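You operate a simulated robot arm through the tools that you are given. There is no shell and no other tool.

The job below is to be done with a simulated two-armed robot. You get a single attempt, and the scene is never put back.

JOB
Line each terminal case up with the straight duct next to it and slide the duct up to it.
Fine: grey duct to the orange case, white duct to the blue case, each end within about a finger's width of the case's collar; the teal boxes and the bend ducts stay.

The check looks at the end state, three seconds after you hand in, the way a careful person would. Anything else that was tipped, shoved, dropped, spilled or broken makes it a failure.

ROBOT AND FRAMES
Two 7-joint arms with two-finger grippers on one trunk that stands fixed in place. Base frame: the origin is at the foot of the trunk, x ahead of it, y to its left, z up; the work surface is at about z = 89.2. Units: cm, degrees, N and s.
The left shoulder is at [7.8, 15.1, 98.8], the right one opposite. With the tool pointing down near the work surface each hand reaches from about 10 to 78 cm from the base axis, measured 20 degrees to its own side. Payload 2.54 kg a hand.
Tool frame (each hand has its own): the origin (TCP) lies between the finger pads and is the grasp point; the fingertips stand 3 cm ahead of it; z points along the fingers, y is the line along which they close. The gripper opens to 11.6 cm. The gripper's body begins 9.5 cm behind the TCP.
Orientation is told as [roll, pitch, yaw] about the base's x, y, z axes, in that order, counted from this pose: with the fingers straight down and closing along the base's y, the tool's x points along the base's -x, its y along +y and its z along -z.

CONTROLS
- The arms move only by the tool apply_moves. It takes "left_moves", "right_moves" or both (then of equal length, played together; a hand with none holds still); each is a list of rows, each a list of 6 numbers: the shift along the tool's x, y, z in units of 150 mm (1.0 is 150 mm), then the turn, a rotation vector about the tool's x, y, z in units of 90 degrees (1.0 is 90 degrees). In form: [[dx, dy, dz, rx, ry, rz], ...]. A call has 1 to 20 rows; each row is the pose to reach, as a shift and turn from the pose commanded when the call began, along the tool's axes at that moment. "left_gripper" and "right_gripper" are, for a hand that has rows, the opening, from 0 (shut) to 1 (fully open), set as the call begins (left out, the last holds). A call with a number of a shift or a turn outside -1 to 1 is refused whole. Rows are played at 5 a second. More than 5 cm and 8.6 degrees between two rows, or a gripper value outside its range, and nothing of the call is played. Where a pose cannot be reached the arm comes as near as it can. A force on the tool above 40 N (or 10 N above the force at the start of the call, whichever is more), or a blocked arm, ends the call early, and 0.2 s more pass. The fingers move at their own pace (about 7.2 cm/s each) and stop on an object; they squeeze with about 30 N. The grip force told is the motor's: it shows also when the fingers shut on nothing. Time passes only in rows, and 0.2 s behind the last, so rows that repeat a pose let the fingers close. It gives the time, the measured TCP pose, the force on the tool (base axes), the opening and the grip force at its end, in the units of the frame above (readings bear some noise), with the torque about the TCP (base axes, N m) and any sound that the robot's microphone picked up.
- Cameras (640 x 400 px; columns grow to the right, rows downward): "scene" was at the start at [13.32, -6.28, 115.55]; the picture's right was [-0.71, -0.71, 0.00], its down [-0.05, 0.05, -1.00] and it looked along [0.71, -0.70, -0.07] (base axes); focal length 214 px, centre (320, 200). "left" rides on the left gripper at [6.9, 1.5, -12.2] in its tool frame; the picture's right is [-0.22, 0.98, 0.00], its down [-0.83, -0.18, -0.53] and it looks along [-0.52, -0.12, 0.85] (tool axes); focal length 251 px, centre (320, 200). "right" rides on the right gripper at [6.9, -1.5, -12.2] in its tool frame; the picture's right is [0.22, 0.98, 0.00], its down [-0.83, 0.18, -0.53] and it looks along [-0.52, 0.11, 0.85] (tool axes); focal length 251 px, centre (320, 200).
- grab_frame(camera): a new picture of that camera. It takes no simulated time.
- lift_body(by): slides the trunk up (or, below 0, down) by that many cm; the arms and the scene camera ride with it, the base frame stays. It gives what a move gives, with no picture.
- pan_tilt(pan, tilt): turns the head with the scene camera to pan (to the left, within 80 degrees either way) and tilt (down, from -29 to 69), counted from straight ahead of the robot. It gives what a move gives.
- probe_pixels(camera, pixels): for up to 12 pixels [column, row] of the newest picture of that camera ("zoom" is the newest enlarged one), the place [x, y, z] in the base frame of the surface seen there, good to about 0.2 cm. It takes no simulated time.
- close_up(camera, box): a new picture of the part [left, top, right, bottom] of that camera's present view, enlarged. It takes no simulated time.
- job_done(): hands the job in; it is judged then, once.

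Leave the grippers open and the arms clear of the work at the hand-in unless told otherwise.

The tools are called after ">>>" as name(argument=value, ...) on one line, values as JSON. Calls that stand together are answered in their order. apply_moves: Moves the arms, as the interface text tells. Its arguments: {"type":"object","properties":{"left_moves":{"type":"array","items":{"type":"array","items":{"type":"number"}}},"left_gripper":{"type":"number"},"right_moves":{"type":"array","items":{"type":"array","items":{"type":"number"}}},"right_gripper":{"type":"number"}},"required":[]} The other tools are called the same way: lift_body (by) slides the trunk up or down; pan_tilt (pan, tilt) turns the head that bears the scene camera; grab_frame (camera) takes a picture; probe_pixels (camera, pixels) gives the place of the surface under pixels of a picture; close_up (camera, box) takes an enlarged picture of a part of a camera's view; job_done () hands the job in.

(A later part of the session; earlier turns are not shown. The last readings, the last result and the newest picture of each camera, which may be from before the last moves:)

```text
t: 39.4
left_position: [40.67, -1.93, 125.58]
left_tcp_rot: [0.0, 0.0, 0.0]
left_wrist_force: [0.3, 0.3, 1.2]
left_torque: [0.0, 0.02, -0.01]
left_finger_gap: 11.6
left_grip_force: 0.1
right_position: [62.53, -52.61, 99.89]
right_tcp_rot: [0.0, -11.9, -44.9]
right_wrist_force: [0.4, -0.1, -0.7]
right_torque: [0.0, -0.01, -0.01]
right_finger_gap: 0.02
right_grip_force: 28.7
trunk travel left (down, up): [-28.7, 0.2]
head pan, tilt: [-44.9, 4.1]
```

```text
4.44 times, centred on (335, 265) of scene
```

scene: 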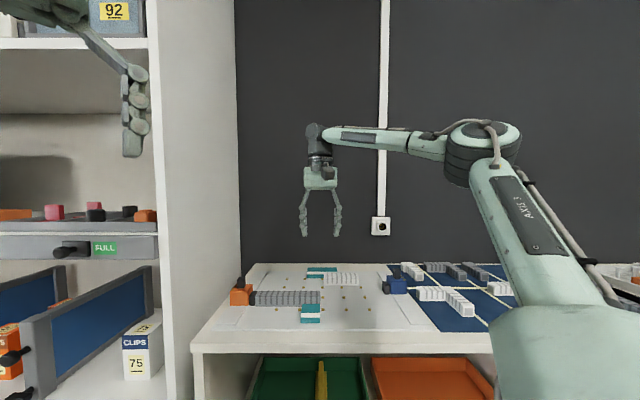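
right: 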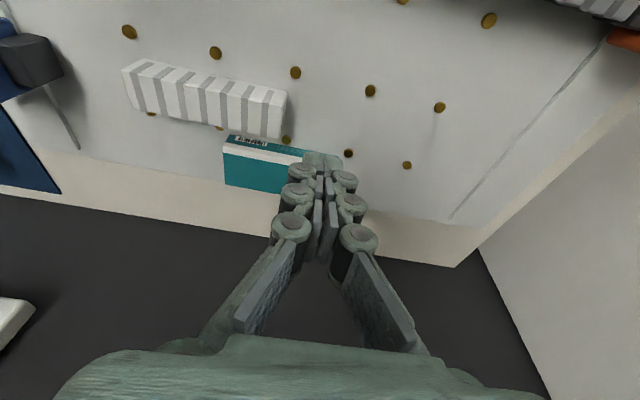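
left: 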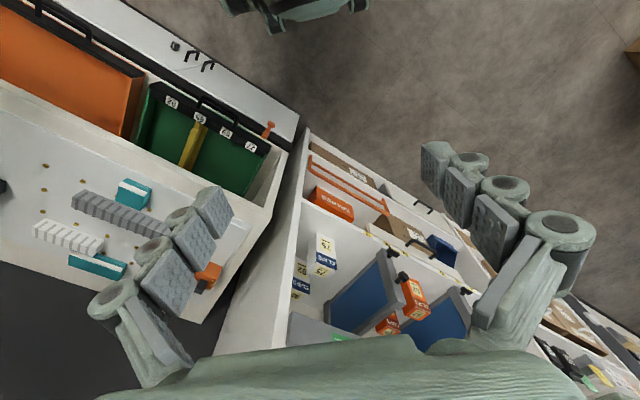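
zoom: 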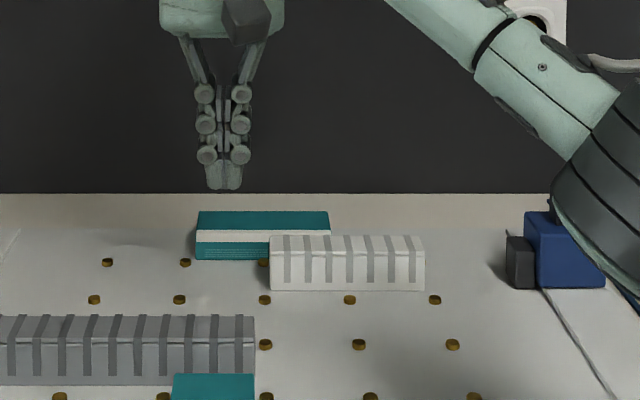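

The hand is at u=-7.0, v=81.4, z=99.9. The tips are centred in the channel behind the duct's left end, well in front of the teal box (v≥85.75). I'll go down to z≈93.8.

>>> apply_moves(right_moves=[[0.021, 0, 0.1, 0, 0, 0], [0.042, 0, 0.2, 0, 0, 0], [0.064, 0, 0.3, 0, 0, 0], [0.077, 0, 0.36, 0, 0, 0], [0.0846, 0, 0.398, 0, 0, 0], [0.0846, 0, 0.398, 0, 0, 0]])

>>> grab_frame(camera="right")

>>> close_up(camera="scene", box=[290, 240, 370, 290])

```text
t: 40.8
left_position: [40.63, -2.04, 125.44]
left_tcp_rot: [-0.1, 0.0, 0.1]
left_wrist_force: [0.4, 0.3, -0.6]
left_torque: [-0.01, 0.01, -0.01]
left_finger_gap: 11.63
left_grip_force: 0.1
right_position: [62.65, -52.71, 93.63]
right_tcp_rot: [0.0, -12.0, -44.9]
right_wrist_force: [0.3, -0.4, 0.5]
right_torque: [0.01, 0.0, 0.01]
right_finger_gap: 0.0
right_grip_force: 28.5
trunk travel left (down, up): [-28.7, 0.2]
head pan, tilt: [-44.9, 4.1]
```

```text
taken
```

right: 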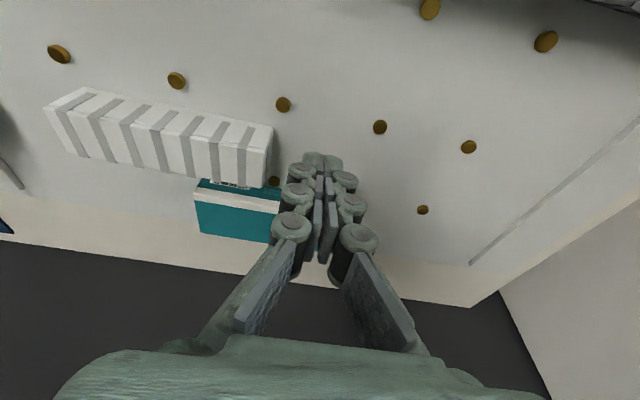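

```text
8.00 times, centred on (330, 265) of scene
```

zoom: 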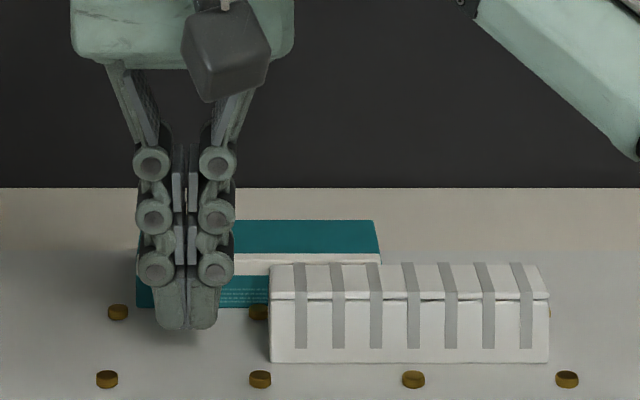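

The shut fingers are left of the duct's end, with about 1.4 cm of air between the lowest knuckle (zoom column 235) and the duct (column 270). I'll move 4 cm along +u slowly, so the duct is pushed about 2.6 cm, then look.

>>> apply_moves(right_moves=[[-0.003, -0.03, 0, 0, 0, 0], [-0.006, -0.06, 0, 0, 0, 0], [-0.006, -0.09, 0, 0, 0, 0], [-0.006, -0.115, 0, 0, 0, 0], [-0.006, -0.14, 0, 0, 0, 0], [-0.006, -0.165, 0, 0, 0, 0], [-0.006, -0.19, 0, 0, 0, 0], [-0.006, -0.215, 0, 0, 0, 0], [-0.006, -0.24, 0, 0, 0, 0], [-0.006, -0.267, 0, 0, 0, 0], [-0.006, -0.267, 0, 0, 0, 0]])

>>> grab_frame(camera="right")

>>> close_up(camera="scene", box=[290, 230, 410, 300])

```text
t: 43.2
left_position: [40.71, -2.03, 125.52]
left_tcp_rot: [0.0, 0.0, 0.1]
left_wrist_force: [0.8, -0.2, 0.9]
left_torque: [-0.01, -0.02, -0.01]
left_finger_gap: 11.6
left_grip_force: 0.0
right_position: [59.75, -55.64, 93.81]
right_tcp_rot: [0.0, -12.0, -45.0]
right_wrist_force: [1.1, 0.3, 0.2]
right_torque: [-0.02, -0.02, -0.01]
right_finger_gap: 0.0
right_grip_force: 28.4
trunk travel left (down, up): [-28.7, 0.2]
head pan, tilt: [-44.9, 4.1]
```

```text
taken
```

right: 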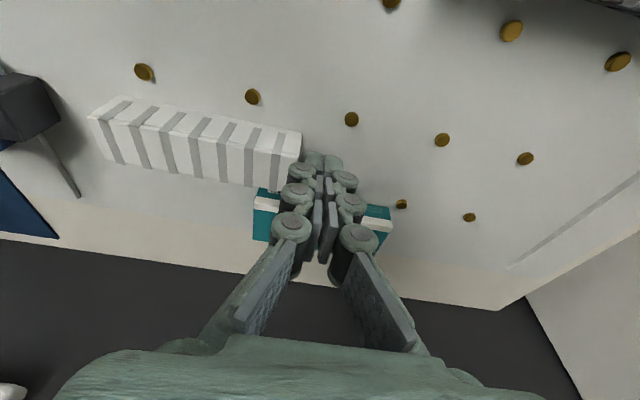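

```text
5.33 times, centred on (350, 265) of scene
```

zoom: 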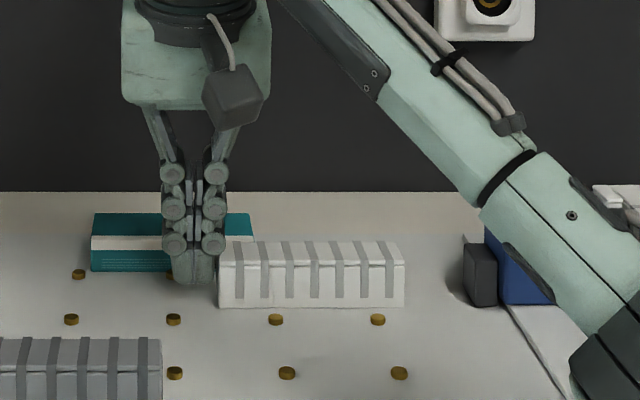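

The duct is moving: fingertip and duct end meet at zoom column 218 and the force is small. I'll probe the duct's ends and the collar to get the remaining distance.

>>> probe_pixels(camera="zoom", pixels=[[222, 285], [222, 300], [310, 290], [400, 280], [401, 300], [467, 260], [466, 295], [398, 246], [226, 246], [480, 290], [478, 250]])

>>> close_up(camera="right", box=[0, 50, 320, 250])

>>> probe_pixels(camera="zoom", pixels=[[178, 135], [235, 98], [220, 220], [595, 170], [560, 260], [118, 120], [115, 150], [80, 110], [590, 200]])

```text
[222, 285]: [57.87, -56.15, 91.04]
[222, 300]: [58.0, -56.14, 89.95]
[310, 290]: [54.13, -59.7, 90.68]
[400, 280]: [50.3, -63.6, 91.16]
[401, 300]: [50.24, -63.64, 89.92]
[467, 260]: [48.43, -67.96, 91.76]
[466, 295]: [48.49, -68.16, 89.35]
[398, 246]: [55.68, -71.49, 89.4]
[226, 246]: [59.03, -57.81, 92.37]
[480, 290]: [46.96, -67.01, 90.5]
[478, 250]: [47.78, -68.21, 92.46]
```

```text
2.00 times, centred on (160, 150) of right
```

zoom: 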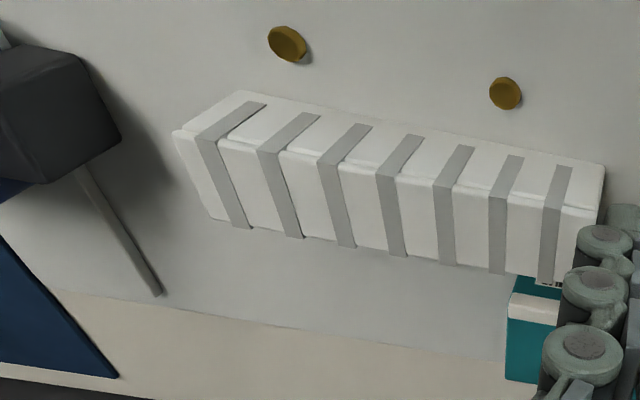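

```text
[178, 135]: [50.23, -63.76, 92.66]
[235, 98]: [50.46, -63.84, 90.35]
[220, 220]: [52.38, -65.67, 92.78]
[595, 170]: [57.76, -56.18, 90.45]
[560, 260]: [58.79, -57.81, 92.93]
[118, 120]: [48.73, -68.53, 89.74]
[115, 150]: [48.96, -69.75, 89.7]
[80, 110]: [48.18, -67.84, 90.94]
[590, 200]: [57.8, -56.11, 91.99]
```

The duct's right end is at u≈9.45, the collar's face at u≈13.83, so 4.4 cm remain. The duct is still straight (front v 80.5..80.65). I'll push 3.6 cm more.

>>> apply_moves(right_moves=[[0, -0.024, 0, 0, 0, 0], [0, -0.048, 0, 0, 0, 0], [0, -0.072, 0, 0, 0, 0], [0, -0.096, 0, 0, 0, 0], [0, -0.12, 0, 0, 0, 0], [0, -0.144, 0, 0, 0, 0], [0, -0.168, 0, 0, 0, 0], [0, -0.192, 0, 0, 0, 0], [0, -0.216, 0, 0, 0, 0], [0, -0.24, 0, 0, 0, 0], [0, -0.24, 0, 0, 0, 0]])

>>> grab_frame(camera="right")

>>> close_up(camera="scene", box=[310, 230, 430, 300])

```text
t: 45.6
left_position: [40.72, -2.11, 125.45]
left_tcp_rot: [0.0, 0.0, 0.1]
left_wrist_force: [-0.1, -0.6, 0.3]
left_torque: [0.0, 0.02, -0.02]
left_finger_gap: 11.61
left_grip_force: 0.1
right_position: [57.22, -58.11, 93.96]
right_tcp_rot: [0.0, -12.0, -45.0]
right_wrist_force: [0.8, 0.7, -0.5]
right_torque: [0.02, -0.01, -0.02]
right_finger_gap: 0.0
right_grip_force: 28.7
trunk travel left (down, up): [-28.7, 0.2]
head pan, tilt: [-44.9, 4.1]
```

```text
taken
```

right: 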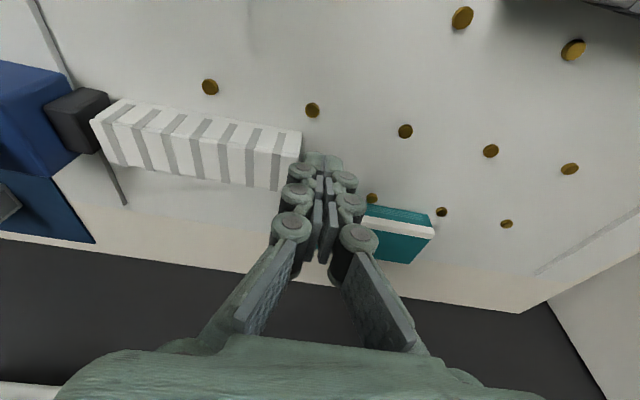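

```text
5.33 times, centred on (370, 265) of scene
```

zoom: 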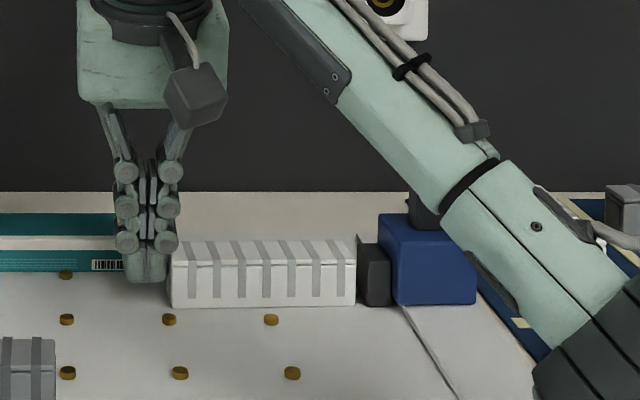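

The duct's right end is close to the blue collar now. I'll measure the gap near zoom (355,275).

>>> close_up(camera="scene", box=[335, 255, 405, 295])

>>> probe_pixels(camera="zoom", pixels=[[355, 210], [100, 210], [200, 210], [300, 210], [70, 250], [360, 160], [385, 150], [385, 220], [372, 150]])

>>> close_up(camera="right", box=[20, 60, 180, 200])

>>> probe_pixels(camera="zoom", pixels=[[290, 240], [345, 400], [390, 170], [340, 130], [300, 330], [345, 180], [250, 180], [330, 240]])

```text
9.14 times, centred on (370, 275) of scene
```

zoom: 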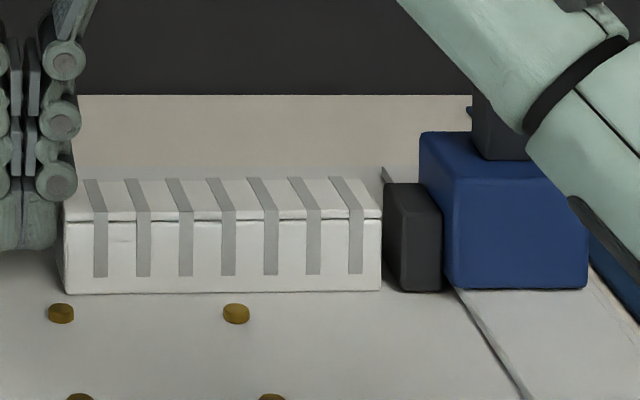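

```text
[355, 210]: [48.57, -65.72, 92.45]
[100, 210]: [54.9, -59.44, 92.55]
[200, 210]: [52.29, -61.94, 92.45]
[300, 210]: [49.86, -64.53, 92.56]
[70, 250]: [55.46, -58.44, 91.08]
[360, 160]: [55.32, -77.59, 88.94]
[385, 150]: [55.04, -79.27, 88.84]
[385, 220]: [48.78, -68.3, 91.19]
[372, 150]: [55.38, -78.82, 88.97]
```

```text
2.86 times, centred on (100, 130) of right
```

zoom: 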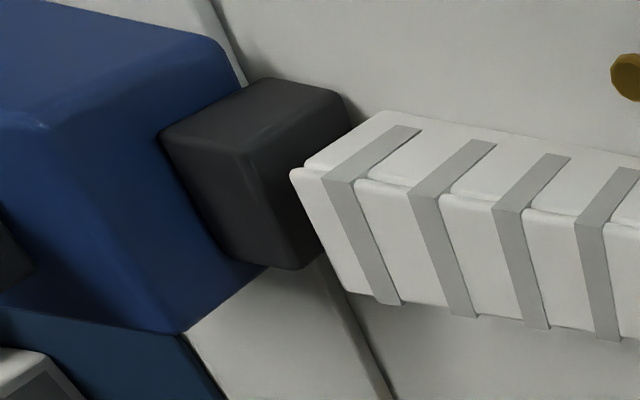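

```text
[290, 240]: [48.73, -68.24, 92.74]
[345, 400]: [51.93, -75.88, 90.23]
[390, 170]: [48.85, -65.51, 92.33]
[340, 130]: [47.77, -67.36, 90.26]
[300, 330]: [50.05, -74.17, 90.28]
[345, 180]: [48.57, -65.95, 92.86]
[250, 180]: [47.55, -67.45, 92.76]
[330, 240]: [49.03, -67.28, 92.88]
```

Duct end is at u≈13.0, collar face at ≈13.83, so about 0.85 cm is left. I'll push 0.45 cm more.

>>> apply_moves(right_moves=[[0, -0.01, 0, 0, 0, 0], [0, -0.02, 0, 0, 0, 0], [0, -0.03, 0, 0, 0, 0], [0, -0.03, 0, 0, 0, 0]])

>>> close_up(camera="scene", box=[335, 255, 405, 295])

>>> probe_pixels(camera="zoom", pixels=[[80, 260], [80, 285], [200, 265], [300, 265], [375, 260], [375, 285], [388, 230], [389, 270], [410, 250], [430, 250], [470, 240], [570, 240]])

>>> close_up(camera="right", box=[20, 60, 180, 200])

```text
t: 46.6
left_position: [40.65, -2.04, 125.67]
left_tcp_rot: [0.1, 0.0, 0.2]
left_wrist_force: [-0.3, -0.8, -0.7]
left_torque: [0.03, -0.01, -0.06]
left_finger_gap: 11.57
left_grip_force: 0.0
right_position: [56.84, -58.51, 93.95]
right_tcp_rot: [0.0, -12.1, -45.0]
right_wrist_force: [0.0, -0.2, 0.5]
right_torque: [-0.02, 0.02, 0.0]
right_finger_gap: 0.0
right_grip_force: 28.4
trunk travel left (down, up): [-28.7, 0.2]
head pan, tilt: [-44.9, 4.1]
```

```text
9.14 times, centred on (370, 275) of scene
```

zoom: 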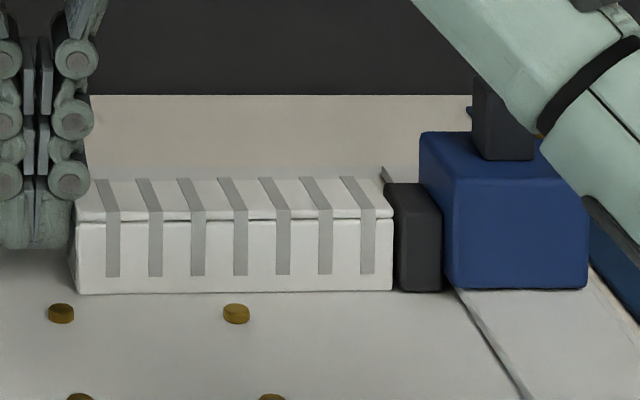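

```text
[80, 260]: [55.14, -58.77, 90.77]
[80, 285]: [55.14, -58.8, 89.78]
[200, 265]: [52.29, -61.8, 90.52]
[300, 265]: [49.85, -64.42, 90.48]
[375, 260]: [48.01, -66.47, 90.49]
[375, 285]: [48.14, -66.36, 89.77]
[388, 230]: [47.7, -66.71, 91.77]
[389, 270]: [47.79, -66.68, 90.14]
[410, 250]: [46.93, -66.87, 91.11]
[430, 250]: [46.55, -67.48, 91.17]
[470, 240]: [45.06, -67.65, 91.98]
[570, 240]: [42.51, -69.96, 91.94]
```

```text
2.86 times, centred on (100, 130) of right
```

zoom: 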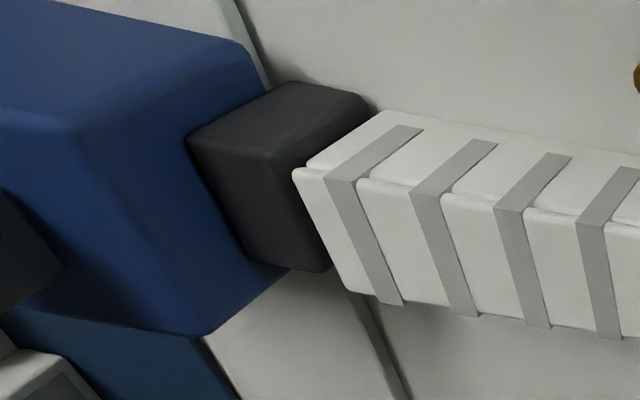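

Probing the duct's front face gives v 80.55 at its left end but 80.95 at its right end. The push has skewed it about 2°, and its right end now sits about 0.5 cm beyond the collar's centre line. To straighten it I'll push the left end gently along +v from the near side, then set the blue case to the duct's line. First: back off, rise, and cross to the near side.

>>> apply_moves(right_moves=[[0, 0.05, 0, 0, 0, 0], [0, 0.1, 0, 0, 0, 0], [-0.042, 0.1, -0.196, 0, 0, 0], [-0.083, 0.1, -0.391, 0, 0, 0], [0.067, -0.024, -0.423, 0, 0, 0], [0.217, -0.147, -0.455, 0, 0, 0], [0.217, -0.147, -0.455, 0, 0, 0]])

>>> grab_frame(camera="right")

>>> close_up(camera="scene", box=[320, 240, 420, 300])

```text
t: 48.2
left_position: [40.74, -1.94, 125.49]
left_tcp_rot: [0.0, 0.0, 0.1]
left_wrist_force: [-0.6, 0.9, 0.3]
left_torque: [0.03, 0.0, 0.03]
left_finger_gap: 11.59
left_grip_force: 0.0
right_position: [51.66, -56.67, 99.97]
right_tcp_rot: [-0.1, -12.0, -45.1]
right_wrist_force: [-0.6, -0.5, 0.5]
right_torque: [-0.01, -0.04, -0.01]
right_finger_gap: 0.0
right_grip_force: 28.9
trunk travel left (down, up): [-28.7, 0.2]
head pan, tilt: [-44.9, 4.1]
```

```text
taken
```

right: 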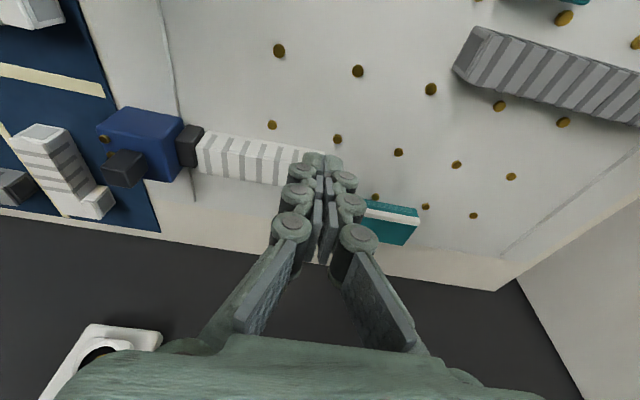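

```text
6.40 times, centred on (370, 270) of scene
```

zoom: 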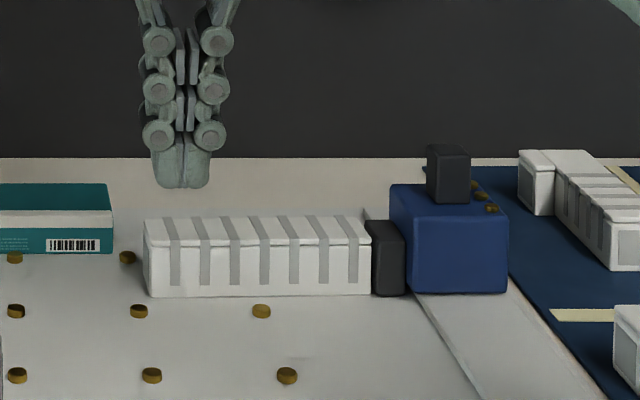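

With the hand out of the way I can measure the joint clearly. The duct is at zoom (145..370, 220..297). I'll probe its front face, its back top edge, and the collar.

>>> probe_pixels(camera="zoom", pixels=[[153, 280], [200, 280], [260, 280], [320, 280], [365, 278], [153, 222], [250, 220], [355, 218], [378, 260], [400, 260], [415, 275], [500, 275]])

>>> close_up(camera="right", box=[90, 90, 330, 220])

>>> probe_pixels(camera="zoom", pixels=[[300, 110], [400, 140], [500, 155], [560, 168], [285, 210], [400, 235], [490, 250], [290, 140], [285, 185], [240, 145], [235, 190], [270, 105]])

```text
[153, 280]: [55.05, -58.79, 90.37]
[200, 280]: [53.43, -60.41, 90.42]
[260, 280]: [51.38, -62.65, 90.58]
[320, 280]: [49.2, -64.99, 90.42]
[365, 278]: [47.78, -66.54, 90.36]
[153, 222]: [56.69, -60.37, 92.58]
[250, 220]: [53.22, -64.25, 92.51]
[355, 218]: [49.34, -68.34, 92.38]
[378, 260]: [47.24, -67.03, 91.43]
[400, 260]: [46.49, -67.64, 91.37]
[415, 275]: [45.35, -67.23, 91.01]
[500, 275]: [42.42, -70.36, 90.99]
```

```text
2.67 times, centred on (210, 155) of right
```

zoom: 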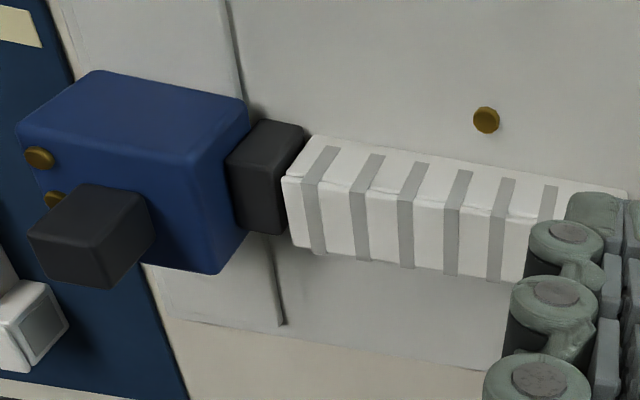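

```text
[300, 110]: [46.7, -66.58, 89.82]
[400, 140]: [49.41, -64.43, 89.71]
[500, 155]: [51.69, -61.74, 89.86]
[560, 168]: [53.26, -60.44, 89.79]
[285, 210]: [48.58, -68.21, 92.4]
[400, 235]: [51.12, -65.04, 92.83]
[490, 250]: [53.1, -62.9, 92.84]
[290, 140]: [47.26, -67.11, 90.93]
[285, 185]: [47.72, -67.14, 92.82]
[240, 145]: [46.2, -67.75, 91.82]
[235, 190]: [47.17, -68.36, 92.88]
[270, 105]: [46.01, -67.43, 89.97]
```

The front face runs from v=80.50 (left) to 80.84 (right): a 1.9° skew, with the right end 0.35 cm off the collar's centre. I'll go down on the near side at u≈3.5 (z≈93.9) and then approach the duct's left end to just short of contact.

>>> apply_moves(right_moves=[[0.028, 0, 0.13, 0, 0, 0], [0.055, 0, 0.26, 0, 0, 0], [0.072, 0, 0.34, 0, 0, 0], [0.0832, 0, 0.391, 0, 0, 0], [0.0506, 0, 0.3979, 0, 0, 0], [0.018, 0, 0.4049, 0, 0, 0], [-0.0146, 0, 0.4118, 0, 0, 0], [-0.0146, 0, 0.4118, 0, 0, 0]])

>>> close_up(camera="right", box=[90, 60, 390, 220])

>>> close_up(camera="scene", box=[320, 240, 420, 300])

```text
t: 50.0
left_position: [40.63, -1.92, 125.52]
left_tcp_rot: [0.0, 0.0, 0.1]
left_wrist_force: [-0.1, -0.1, 0.0]
left_torque: [-0.01, 0.0, 0.0]
left_finger_gap: 11.61
left_grip_force: 0.0
right_position: [53.23, -57.79, 93.99]
right_tcp_rot: [0.0, -12.0, -45.0]
right_wrist_force: [0.6, 0.5, 0.8]
right_torque: [0.0, 0.04, -0.02]
right_finger_gap: 0.0
right_grip_force: 28.6
trunk travel left (down, up): [-28.7, 0.2]
head pan, tilt: [-44.9, 4.1]
```

```text
2.13 times, centred on (240, 140) of right
```

zoom: 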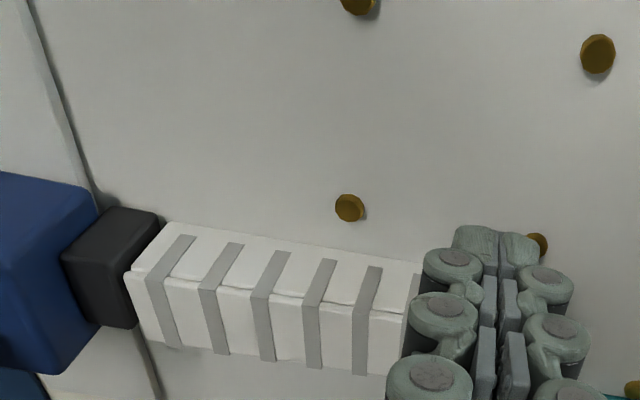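

```text
6.40 times, centred on (370, 270) of scene
```

zoom: 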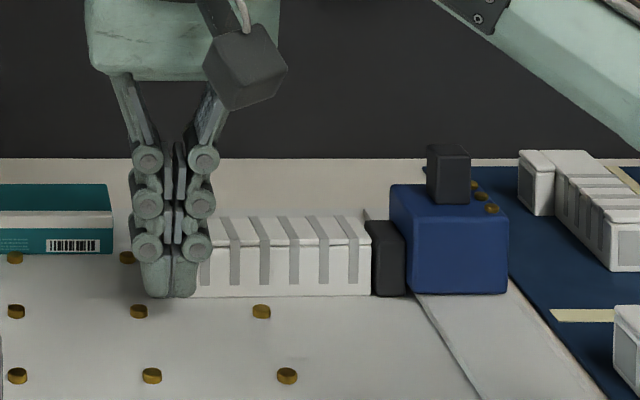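

The hand is at v=78.5; by my reckoning the fingertip is about 0.3 cm short of the duct's front. I'll advance 0.45 cm in small steps and check the duct.

>>> apply_moves(right_moves=[[-0.0098, 0, 0.0021, 0, 0, 0], [-0.0196, 0, 0.0042, 0, 0, 0], [-0.0294, 0, 0.0063, 0, 0, 0], [-0.0294, 0, 0.0063, 0, 0, 0]])

>>> close_up(camera="scene", box=[320, 240, 420, 300])

>>> probe_pixels(camera="zoom", pixels=[[205, 280], [230, 280], [260, 280], [290, 280], [320, 280], [345, 280], [365, 278], [365, 260], [230, 260], [415, 275], [500, 275], [378, 260]])

```text
t: 51.0
left_position: [40.76, -1.8, 125.51]
left_tcp_rot: [0.0, 0.1, 0.1]
left_wrist_force: [1.0, 0.2, -0.5]
left_torque: [-0.02, -0.01, 0.02]
left_finger_gap: 11.61
left_grip_force: 0.1
right_position: [53.44, -58.13, 93.82]
right_tcp_rot: [-0.1, -12.0, -45.0]
right_wrist_force: [-0.4, -0.1, -0.4]
right_torque: [0.02, 0.03, 0.0]
right_finger_gap: 0.01
right_grip_force: 29.0
trunk travel left (down, up): [-28.7, 0.2]
head pan, tilt: [-44.9, 4.1]
```

```text
6.40 times, centred on (370, 270) of scene
```

zoom: 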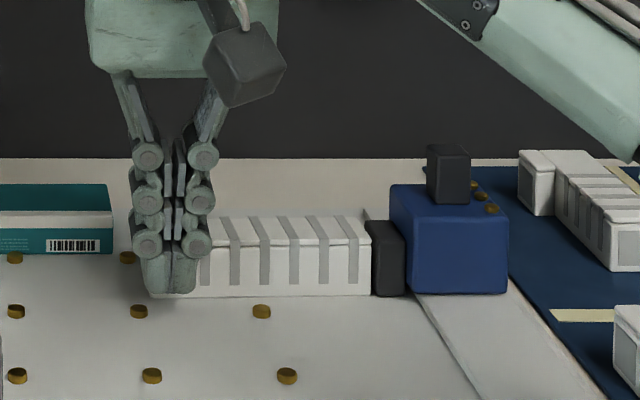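

```text
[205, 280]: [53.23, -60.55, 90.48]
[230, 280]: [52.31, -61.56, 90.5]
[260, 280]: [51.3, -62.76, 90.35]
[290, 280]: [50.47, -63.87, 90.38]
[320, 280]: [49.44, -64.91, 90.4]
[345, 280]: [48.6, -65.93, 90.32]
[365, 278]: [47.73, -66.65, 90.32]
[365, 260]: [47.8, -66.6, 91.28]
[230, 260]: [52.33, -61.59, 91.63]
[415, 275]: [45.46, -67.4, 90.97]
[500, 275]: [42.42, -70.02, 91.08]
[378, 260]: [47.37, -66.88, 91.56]
```

The duct hasn't moved yet (front still 80.5 → 80.88). I'll advance 0.3 cm more.

>>> apply_moves(right_moves=[[-0.0098, 0, 0.0021, 0, 0, 0], [-0.0196, 0, 0.0042, 0, 0, 0], [-0.0196, 0, 0.0042, 0, 0, 0]])

>>> close_up(camera="scene", box=[320, 240, 420, 300])

>>> probe_pixels(camera="zoom", pixels=[[205, 280], [230, 280], [260, 280], [290, 280], [320, 280], [345, 280], [365, 278], [365, 260], [230, 260], [415, 275], [500, 275], [378, 260]])

>>> close_up(camera="right", box=[120, 120, 360, 260])

```text
t: 51.8
left_position: [40.74, -1.91, 125.47]
left_tcp_rot: [0.0, -0.1, 0.1]
left_wrist_force: [0.5, 0.8, 0.2]
left_torque: [-0.03, 0.02, 0.03]
left_finger_gap: 11.59
left_grip_force: 0.1
right_position: [53.59, -58.36, 93.77]
right_tcp_rot: [0.0, -12.0, -44.9]
right_wrist_force: [-0.7, -0.5, -0.9]
right_torque: [0.01, 0.01, 0.0]
right_finger_gap: 0.0
right_grip_force: 28.5
trunk travel left (down, up): [-28.7, 0.2]
head pan, tilt: [-44.9, 4.1]
```

```text
6.40 times, centred on (370, 270) of scene
```

zoom: 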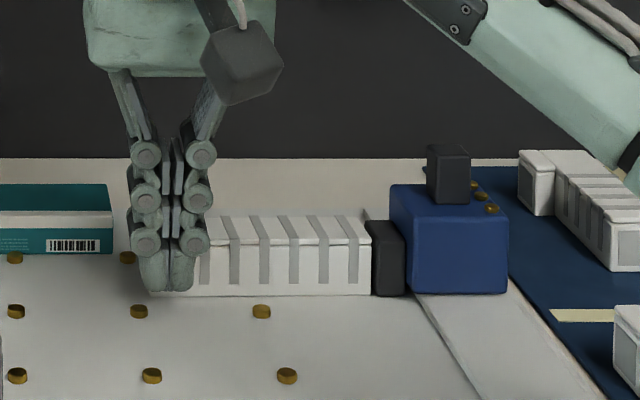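

```text
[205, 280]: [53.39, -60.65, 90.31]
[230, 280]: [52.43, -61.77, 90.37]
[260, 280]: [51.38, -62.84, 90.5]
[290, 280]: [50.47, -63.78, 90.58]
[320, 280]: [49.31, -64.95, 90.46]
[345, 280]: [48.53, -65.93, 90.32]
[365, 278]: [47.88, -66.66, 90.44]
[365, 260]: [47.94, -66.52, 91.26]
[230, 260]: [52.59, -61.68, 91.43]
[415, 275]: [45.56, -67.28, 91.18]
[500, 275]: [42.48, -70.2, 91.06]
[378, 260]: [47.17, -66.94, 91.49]
```

```text
2.67 times, centred on (240, 190) of right
```

zoom: 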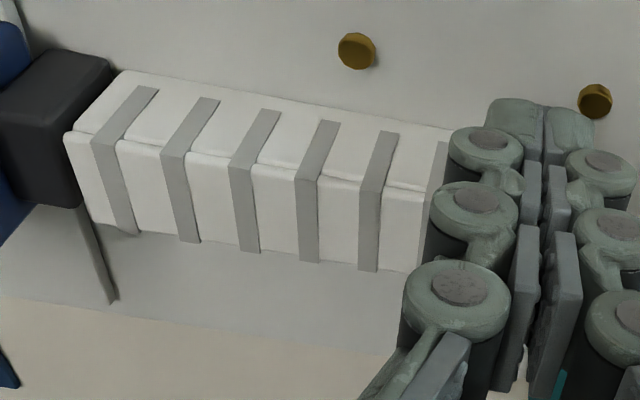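

The left part of the front now reads about 80.65..80.8 and the right part 80.95, so contact has begun and the duct is turning. I'll advance 0.2 cm more and measure again.

>>> apply_moves(right_moves=[[-0.0065, 0, 0.0014, 0, 0, 0], [-0.013, 0, 0.0028, 0, 0, 0], [-0.013, 0, 0.0028, 0, 0, 0]])

>>> close_up(camera="scene", box=[320, 240, 420, 300])

>>> probe_pixels(camera="zoom", pixels=[[205, 275], [230, 275], [260, 275], [290, 275], [320, 275], [345, 275], [365, 275], [365, 260], [230, 260], [415, 275], [500, 275], [205, 290]])

```text
t: 52.6
left_position: [40.8, -1.97, 125.5]
left_tcp_rot: [0.1, 0.0, 0.1]
left_wrist_force: [0.7, 0.0, -0.5]
left_torque: [0.02, 0.02, 0.02]
left_finger_gap: 11.61
left_grip_force: 0.1
right_position: [53.73, -58.43, 93.72]
right_tcp_rot: [0.0, -12.0, -44.9]
right_wrist_force: [0.3, -0.4, 0.3]
right_torque: [0.01, -0.03, -0.01]
right_finger_gap: 0.01
right_grip_force: 29.3
trunk travel left (down, up): [-28.7, 0.2]
head pan, tilt: [-44.9, 4.1]
```

```text
6.40 times, centred on (370, 270) of scene
```

zoom: 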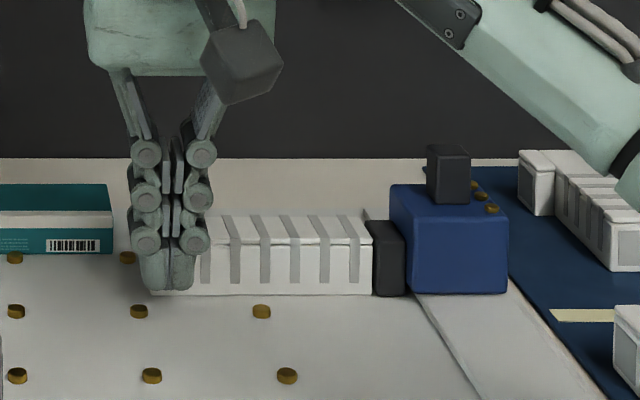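

```text
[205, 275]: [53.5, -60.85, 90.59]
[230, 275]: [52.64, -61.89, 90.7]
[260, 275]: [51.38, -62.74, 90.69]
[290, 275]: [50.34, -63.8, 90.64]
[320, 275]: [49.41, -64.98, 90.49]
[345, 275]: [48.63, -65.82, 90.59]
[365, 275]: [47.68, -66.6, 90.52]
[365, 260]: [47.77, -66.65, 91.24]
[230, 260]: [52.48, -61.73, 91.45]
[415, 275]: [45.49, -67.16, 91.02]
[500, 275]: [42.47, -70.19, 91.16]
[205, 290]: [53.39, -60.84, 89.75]
```

The front now reads about 80.8 on the left and 80.87 on the right: straight, with its centre near v=82.2. I'll back the hand off along -v, rise, and measure with a clear view.

>>> apply_moves(right_moves=[[0.05, 0, -0.0104, 0, 0, 0], [0.0978, 0, -0.0208, 0, 0, 0], [0.052, 0, -0.238, 0, 0, 0], [0.005, 0, -0.455, 0, 0, 0], [-0.041, 0, -0.673, 0, 0, 0], [-0.041, 0, -0.673, 0, 0, 0]])

>>> close_up(camera="scene", box=[320, 240, 420, 300])

>>> probe_pixels(camera="zoom", pixels=[[153, 275], [180, 275], [205, 275], [230, 275], [260, 275], [290, 275], [320, 275], [345, 275], [365, 275], [400, 265], [415, 275], [500, 275]])

>>> grab_frame(camera="right")

```text
t: 54.0
left_position: [40.73, -2.1, 125.54]
left_tcp_rot: [-0.1, 0.0, 0.1]
left_wrist_force: [-0.1, 0.4, -1.2]
left_torque: [0.0, 0.01, 0.03]
left_finger_gap: 11.6
left_grip_force: 0.0
right_position: [52.78, -57.46, 103.98]
right_tcp_rot: [0.0, -11.9, -44.9]
right_wrist_force: [0.3, -0.9, 0.6]
right_torque: [-0.03, -0.02, 0.0]
right_finger_gap: 0.0
right_grip_force: 28.5
trunk travel left (down, up): [-28.7, 0.2]
head pan, tilt: [-44.9, 4.1]
```

```text
6.40 times, centred on (370, 270) of scene
```

zoom: 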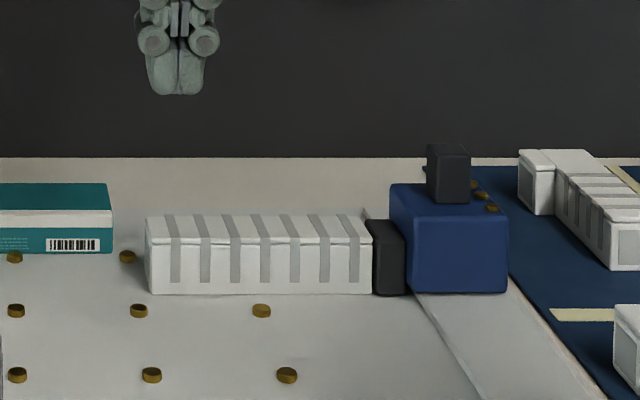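

```text
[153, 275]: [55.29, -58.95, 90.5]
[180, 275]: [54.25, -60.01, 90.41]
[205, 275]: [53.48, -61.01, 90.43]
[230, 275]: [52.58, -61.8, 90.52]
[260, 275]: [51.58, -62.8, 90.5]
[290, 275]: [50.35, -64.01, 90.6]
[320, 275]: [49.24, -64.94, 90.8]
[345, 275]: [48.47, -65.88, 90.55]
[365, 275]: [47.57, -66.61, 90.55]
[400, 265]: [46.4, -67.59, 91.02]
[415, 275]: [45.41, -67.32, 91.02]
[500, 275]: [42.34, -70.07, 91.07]
```

```text
taken
```

right: 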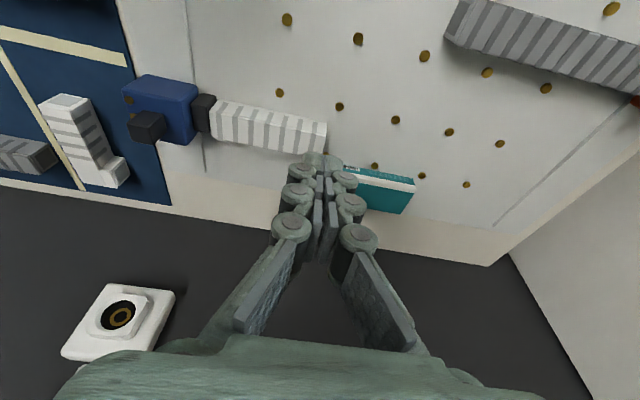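

The duct is straight: its front lies at v≈80.83 all along, so its centre is 82.2. The blue case's centre reads about 81.83, so I'll shift the case 0.35 cm further. I travel back above it with the fingers opening to 4.6 cm.

>>> apply_moves(right_moves=[[-0.028, -0.15, -0.13, 0, 0, 0], [-0.0555, -0.35, -0.2608, 0, 0, 0], [-0.0555, -0.55, -0.2608, 0, 0, 0], [-0.0555, -0.77, -0.2608, 0, 0, 0], [-0.0555, -0.9707, -0.2608, 0, 0, 0], [-0.0555, -0.9707, -0.2608, 0, 0, 0]], right_gripper=0.4)

```text
t: 55.4
left_position: [40.7, -1.86, 125.48]
left_tcp_rot: [0.0, 0.0, 0.1]
left_wrist_force: [-0.1, -1.0, -0.5]
left_torque: [-0.03, -0.02, 0.0]
left_finger_gap: 11.61
left_grip_force: 0.1
right_position: [42.33, -67.91, 107.68]
right_tcp_rot: [-0.1, -12.1, -45.0]
right_wrist_force: [-0.5, -0.8, 0.6]
right_torque: [0.0, 0.01, -0.01]
right_finger_gap: 4.65
right_grip_force: 0.1
trunk travel left (down, up): [-28.7, 0.2]
head pan, tilt: [-44.9, 4.1]
```

The hand is at u=18.1, v=78.0, z=107.7 with the fingers open 4.65 cm. I'll move down and forward to just above the stub (v≈81.4, z≈101.3) and look.

>>> apply_moves(right_moves=[[-0.046, 0.005, 0.155, 0, 0, 0], [-0.092, 0.01, 0.31, 0, 0, 0], [-0.1375, 0.0147, 0.4654, 0, 0, 0], [-0.1375, 0.0147, 0.4654, 0, 0, 0]])

>>> close_up(camera="right", box=[200, 60, 440, 260])

>>> close_up(camera="scene", box=[340, 220, 430, 290])

```text
t: 56.4
left_position: [40.75, -1.94, 125.55]
left_tcp_rot: [0.0, 0.0, 0.1]
left_wrist_force: [0.5, 0.0, 0.1]
left_torque: [-0.02, -0.01, -0.02]
left_finger_gap: 11.58
left_grip_force: 0.1
right_position: [45.27, -70.03, 101.51]
right_tcp_rot: [0.0, -12.1, -45.0]
right_wrist_force: [-0.3, 0.0, 0.3]
right_torque: [0.01, -0.01, 0.02]
right_finger_gap: 4.64
right_grip_force: 0.1
trunk travel left (down, up): [-28.7, 0.2]
head pan, tilt: [-44.9, 4.1]
```

```text
2.00 times, centred on (320, 160) of right
```

zoom: 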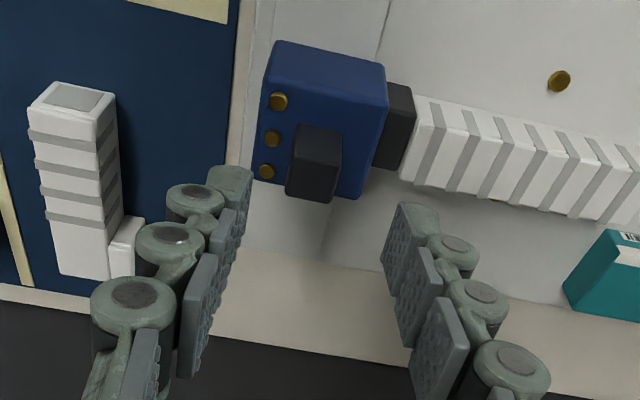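

```text
5.71 times, centred on (385, 255) of scene
```

zoom: 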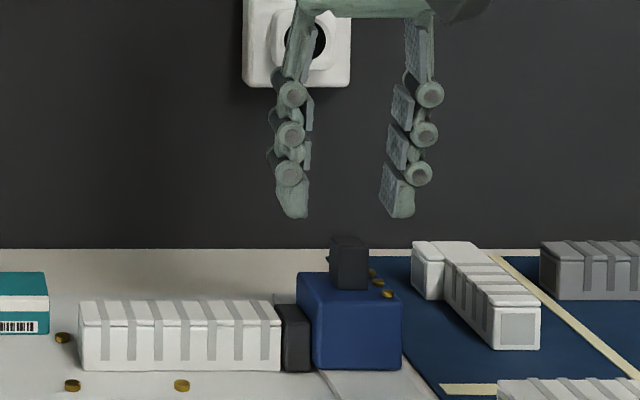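

The stub sits between the open fingers. I'll shift 0.35 cm along +u, go down to z≈98.3, then close on it.

>>> apply_moves(right_moves=[[0.017, -0.012, 0.07, 0, 0, 0], [0.034, -0.024, 0.14, 0, 0, 0], [0.0509, -0.024, 0.207, 0, 0, 0], [0.0509, -0.024, 0.207, 0, 0, 0]])

>>> apply_moves(right_moves=[[0, 0, 0, 0, 0, 0], [0, 0, 0, 0, 0, 0], [0, 0, 0, 0, 0, 0], [0, 0, 0, 0, 0, 0]], right_gripper=0.08)

>>> close_up(camera="scene", box=[340, 220, 430, 290])

```text
t: 57.4
left_position: [40.77, -1.99, 125.49]
left_tcp_rot: [0.1, -0.1, 0.2]
left_wrist_force: [0.3, 0.1, 0.4]
left_torque: [0.02, 0.01, 0.03]
left_finger_gap: 11.59
left_grip_force: 0.0
right_position: [44.69, -70.16, 98.32]
right_tcp_rot: [0.1, -12.0, -44.9]
right_wrist_force: [0.3, -0.7, -0.2]
right_torque: [0.0, 0.0, 0.03]
right_finger_gap: 4.65
right_grip_force: 0.0
trunk travel left (down, up): [-28.7, 0.2]
head pan, tilt: [-44.9, 4.1]
```

```text
t: 58.4
left_position: [40.68, -1.94, 125.45]
left_tcp_rot: [0.0, 0.0, 0.1]
left_wrist_force: [-0.3, -0.5, -0.2]
left_torque: [0.0, -0.01, -0.01]
left_finger_gap: 11.61
left_grip_force: 0.0
right_position: [44.82, -70.05, 98.3]
right_tcp_rot: [-0.1, -12.0, -44.8]
right_wrist_force: [3.7, 5.2, -3.6]
right_torque: [0.06, -0.25, 0.03]
right_finger_gap: 1.76
right_grip_force: 42.8
trunk travel left (down, up): [-28.7, 0.2]
head pan, tilt: [-44.9, 4.1]
```

```text
5.71 times, centred on (385, 255) of scene
```

zoom: 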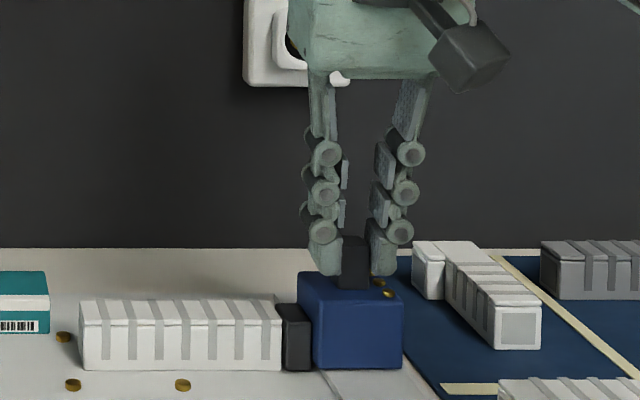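

The stub is held with a small side force of about 6 N. I'll slide the case 0.35 cm along +v, with 0.1 cm of relief along -u.

>>> apply_moves(right_moves=[[-0.008, 0.004, 0.0017, 0, 0, 0], [-0.016, 0.008, 0.0034, 0, 0, 0], [-0.0235, 0.008, 0.005, 0, 0, 0], [-0.0235, 0.008, 0.005, 0, 0, 0], [-0.0235, 0.008, 0.005, 0, 0, 0]])

>>> close_up(camera="scene", box=[335, 250, 415, 290])

>>> probe_pixels(camera="zoom", pixels=[[150, 210], [200, 210], [250, 210], [300, 210], [345, 210], [388, 200], [390, 180], [430, 210], [480, 210], [520, 210], [375, 190], [400, 200]])

>>> close_up(camera="right", box=[300, 60, 540, 210])

```text
t: 59.6
left_position: [40.72, -1.81, 125.52]
left_tcp_rot: [-0.1, -0.1, 0.1]
left_wrist_force: [-0.2, -0.3, 0.6]
left_torque: [-0.02, 0.03, 0.01]
left_finger_gap: 11.59
left_grip_force: 0.0
right_position: [45.04, -70.26, 98.28]
right_tcp_rot: [0.1, -12.0, -45.0]
right_wrist_force: [1.7, 3.7, 3.4]
right_torque: [0.96, 0.82, 0.01]
right_finger_gap: 1.73
right_grip_force: 42.9
trunk travel left (down, up): [-28.7, 0.2]
head pan, tilt: [-44.9, 4.1]
```

```text
8.00 times, centred on (375, 270) of scene
```

zoom: 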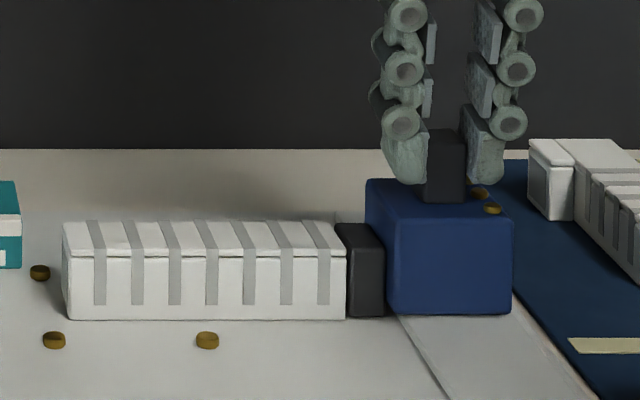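

```text
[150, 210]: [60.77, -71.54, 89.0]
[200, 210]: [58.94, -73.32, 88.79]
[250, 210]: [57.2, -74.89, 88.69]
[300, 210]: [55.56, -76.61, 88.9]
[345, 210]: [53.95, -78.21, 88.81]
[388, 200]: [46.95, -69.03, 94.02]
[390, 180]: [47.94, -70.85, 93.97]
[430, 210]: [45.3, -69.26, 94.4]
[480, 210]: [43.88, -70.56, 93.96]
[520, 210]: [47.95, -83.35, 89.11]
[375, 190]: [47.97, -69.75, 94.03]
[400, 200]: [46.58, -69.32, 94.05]
```

```text
2.67 times, centred on (420, 135) of right
```

zoom: 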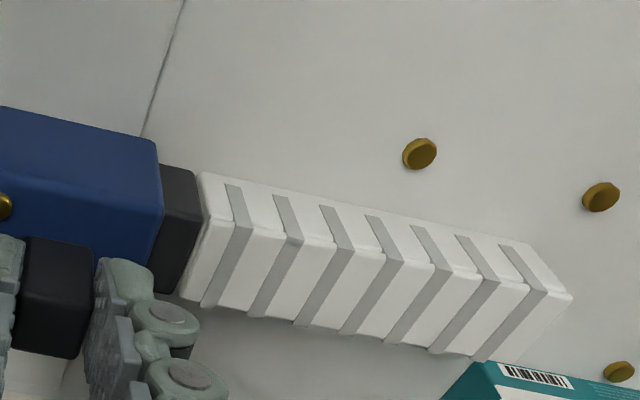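

The hand moved 0.3 cm but a torque of about 1.2 N·m shows. I'll measure whether the case itself followed, on the body front (zoom 400..500, 260) and the duct's front (zoom 100..340, 290).

>>> close_up(camera="scene", box=[335, 250, 415, 290])

>>> probe_pixels(camera="zoom", pixels=[[75, 290], [130, 290], [190, 290], [240, 290], [300, 290], [340, 290], [360, 280], [378, 280], [400, 280], [440, 260], [500, 260], [500, 295]])

>>> probe_pixels(camera="zoom", pixels=[[355, 300], [370, 240], [345, 228], [378, 260], [400, 240], [400, 300], [450, 300], [470, 240], [440, 190], [400, 190], [75, 305], [340, 310]])

```text
8.00 times, centred on (375, 270) of scene
```

zoom: 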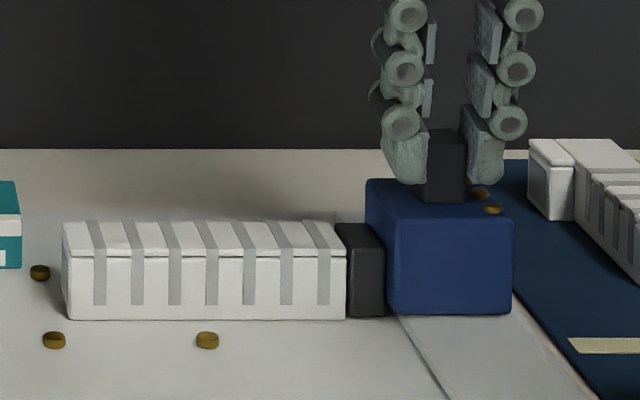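

```text
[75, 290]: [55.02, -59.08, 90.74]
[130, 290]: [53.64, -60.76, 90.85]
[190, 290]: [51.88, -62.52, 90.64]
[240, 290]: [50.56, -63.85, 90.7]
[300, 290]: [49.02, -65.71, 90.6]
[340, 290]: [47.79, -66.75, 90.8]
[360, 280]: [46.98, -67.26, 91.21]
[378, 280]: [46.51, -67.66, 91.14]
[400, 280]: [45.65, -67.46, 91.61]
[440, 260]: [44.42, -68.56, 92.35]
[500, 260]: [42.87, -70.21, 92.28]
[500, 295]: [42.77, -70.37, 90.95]
```

```text
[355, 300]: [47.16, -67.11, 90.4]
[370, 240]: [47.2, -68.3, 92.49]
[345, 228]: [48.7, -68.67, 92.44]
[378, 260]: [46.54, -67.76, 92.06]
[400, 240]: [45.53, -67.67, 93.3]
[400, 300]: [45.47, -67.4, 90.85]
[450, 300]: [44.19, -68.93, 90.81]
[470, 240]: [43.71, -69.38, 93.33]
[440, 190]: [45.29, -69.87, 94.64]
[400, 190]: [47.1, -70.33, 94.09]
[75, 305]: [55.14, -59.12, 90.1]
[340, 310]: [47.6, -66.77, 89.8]
```

The case followed: its centre is now about v=82.1 and the duct's about 82.2, with the collar and duct edges flush in the hand's view. I'll open the fingers and withdraw up and back, as before.

>>> apply_moves(right_moves=[[0, 0, 0, 0, 0, 0], [0, 0, 0, 0, 0, 0], [0, 0, 0, 0, 0, 0], [-0.0208, 0, -0.0978, 0, 0, 0], [-0.0416, 0, -0.1956, 0, 0, 0], [0.0, 0, -0.38, 0, 0, 0], [0.06, 0, -0.55, 0, 0, 0], [0.122, 0, -0.707, 0, 0, 0], [0.122, 0, -0.707, 0, 0, 0]], right_gripper=0.4)

>>> close_up(camera="scene", box=[335, 250, 415, 290])

>>> probe_pixels(camera="zoom", pixels=[[75, 290], [130, 290], [190, 290], [240, 290], [300, 290], [340, 290], [360, 280], [378, 280], [400, 280], [440, 260], [500, 260], [355, 300]])

>>> close_up(camera="right", box=[260, 70, 520, 220])

```text
t: 61.6
left_position: [40.73, -1.95, 125.45]
left_tcp_rot: [0.1, 0.0, 0.1]
left_wrist_force: [0.2, 0.1, 0.2]
left_torque: [0.03, 0.02, 0.01]
left_finger_gap: 11.61
left_grip_force: 0.0
right_position: [42.15, -67.37, 108.16]
right_tcp_rot: [0.0, -12.0, -44.8]
right_wrist_force: [-0.1, 0.1, -0.6]
right_torque: [-0.01, 0.01, -0.01]
right_finger_gap: 4.6
right_grip_force: 0.1
trunk travel left (down, up): [-28.7, 0.2]
head pan, tilt: [-44.9, 4.1]
```

```text
8.00 times, centred on (375, 270) of scene
```

zoom: 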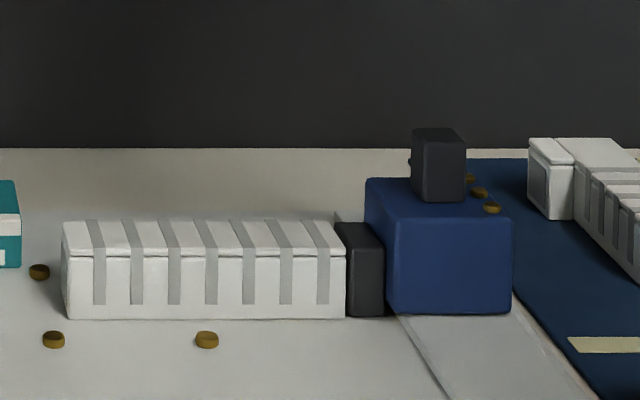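

```text
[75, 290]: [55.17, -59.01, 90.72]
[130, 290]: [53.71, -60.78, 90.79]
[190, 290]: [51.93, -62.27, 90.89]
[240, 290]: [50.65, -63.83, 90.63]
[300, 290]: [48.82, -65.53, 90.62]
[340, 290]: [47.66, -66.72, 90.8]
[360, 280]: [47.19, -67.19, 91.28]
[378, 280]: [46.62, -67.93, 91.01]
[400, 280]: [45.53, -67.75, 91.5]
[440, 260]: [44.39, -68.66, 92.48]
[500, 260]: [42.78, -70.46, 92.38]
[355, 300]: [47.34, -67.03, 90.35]
```

```text
2.46 times, centred on (390, 145) of right
```

zoom: 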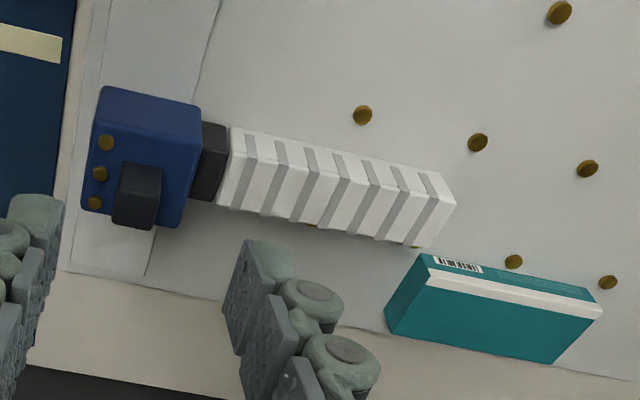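

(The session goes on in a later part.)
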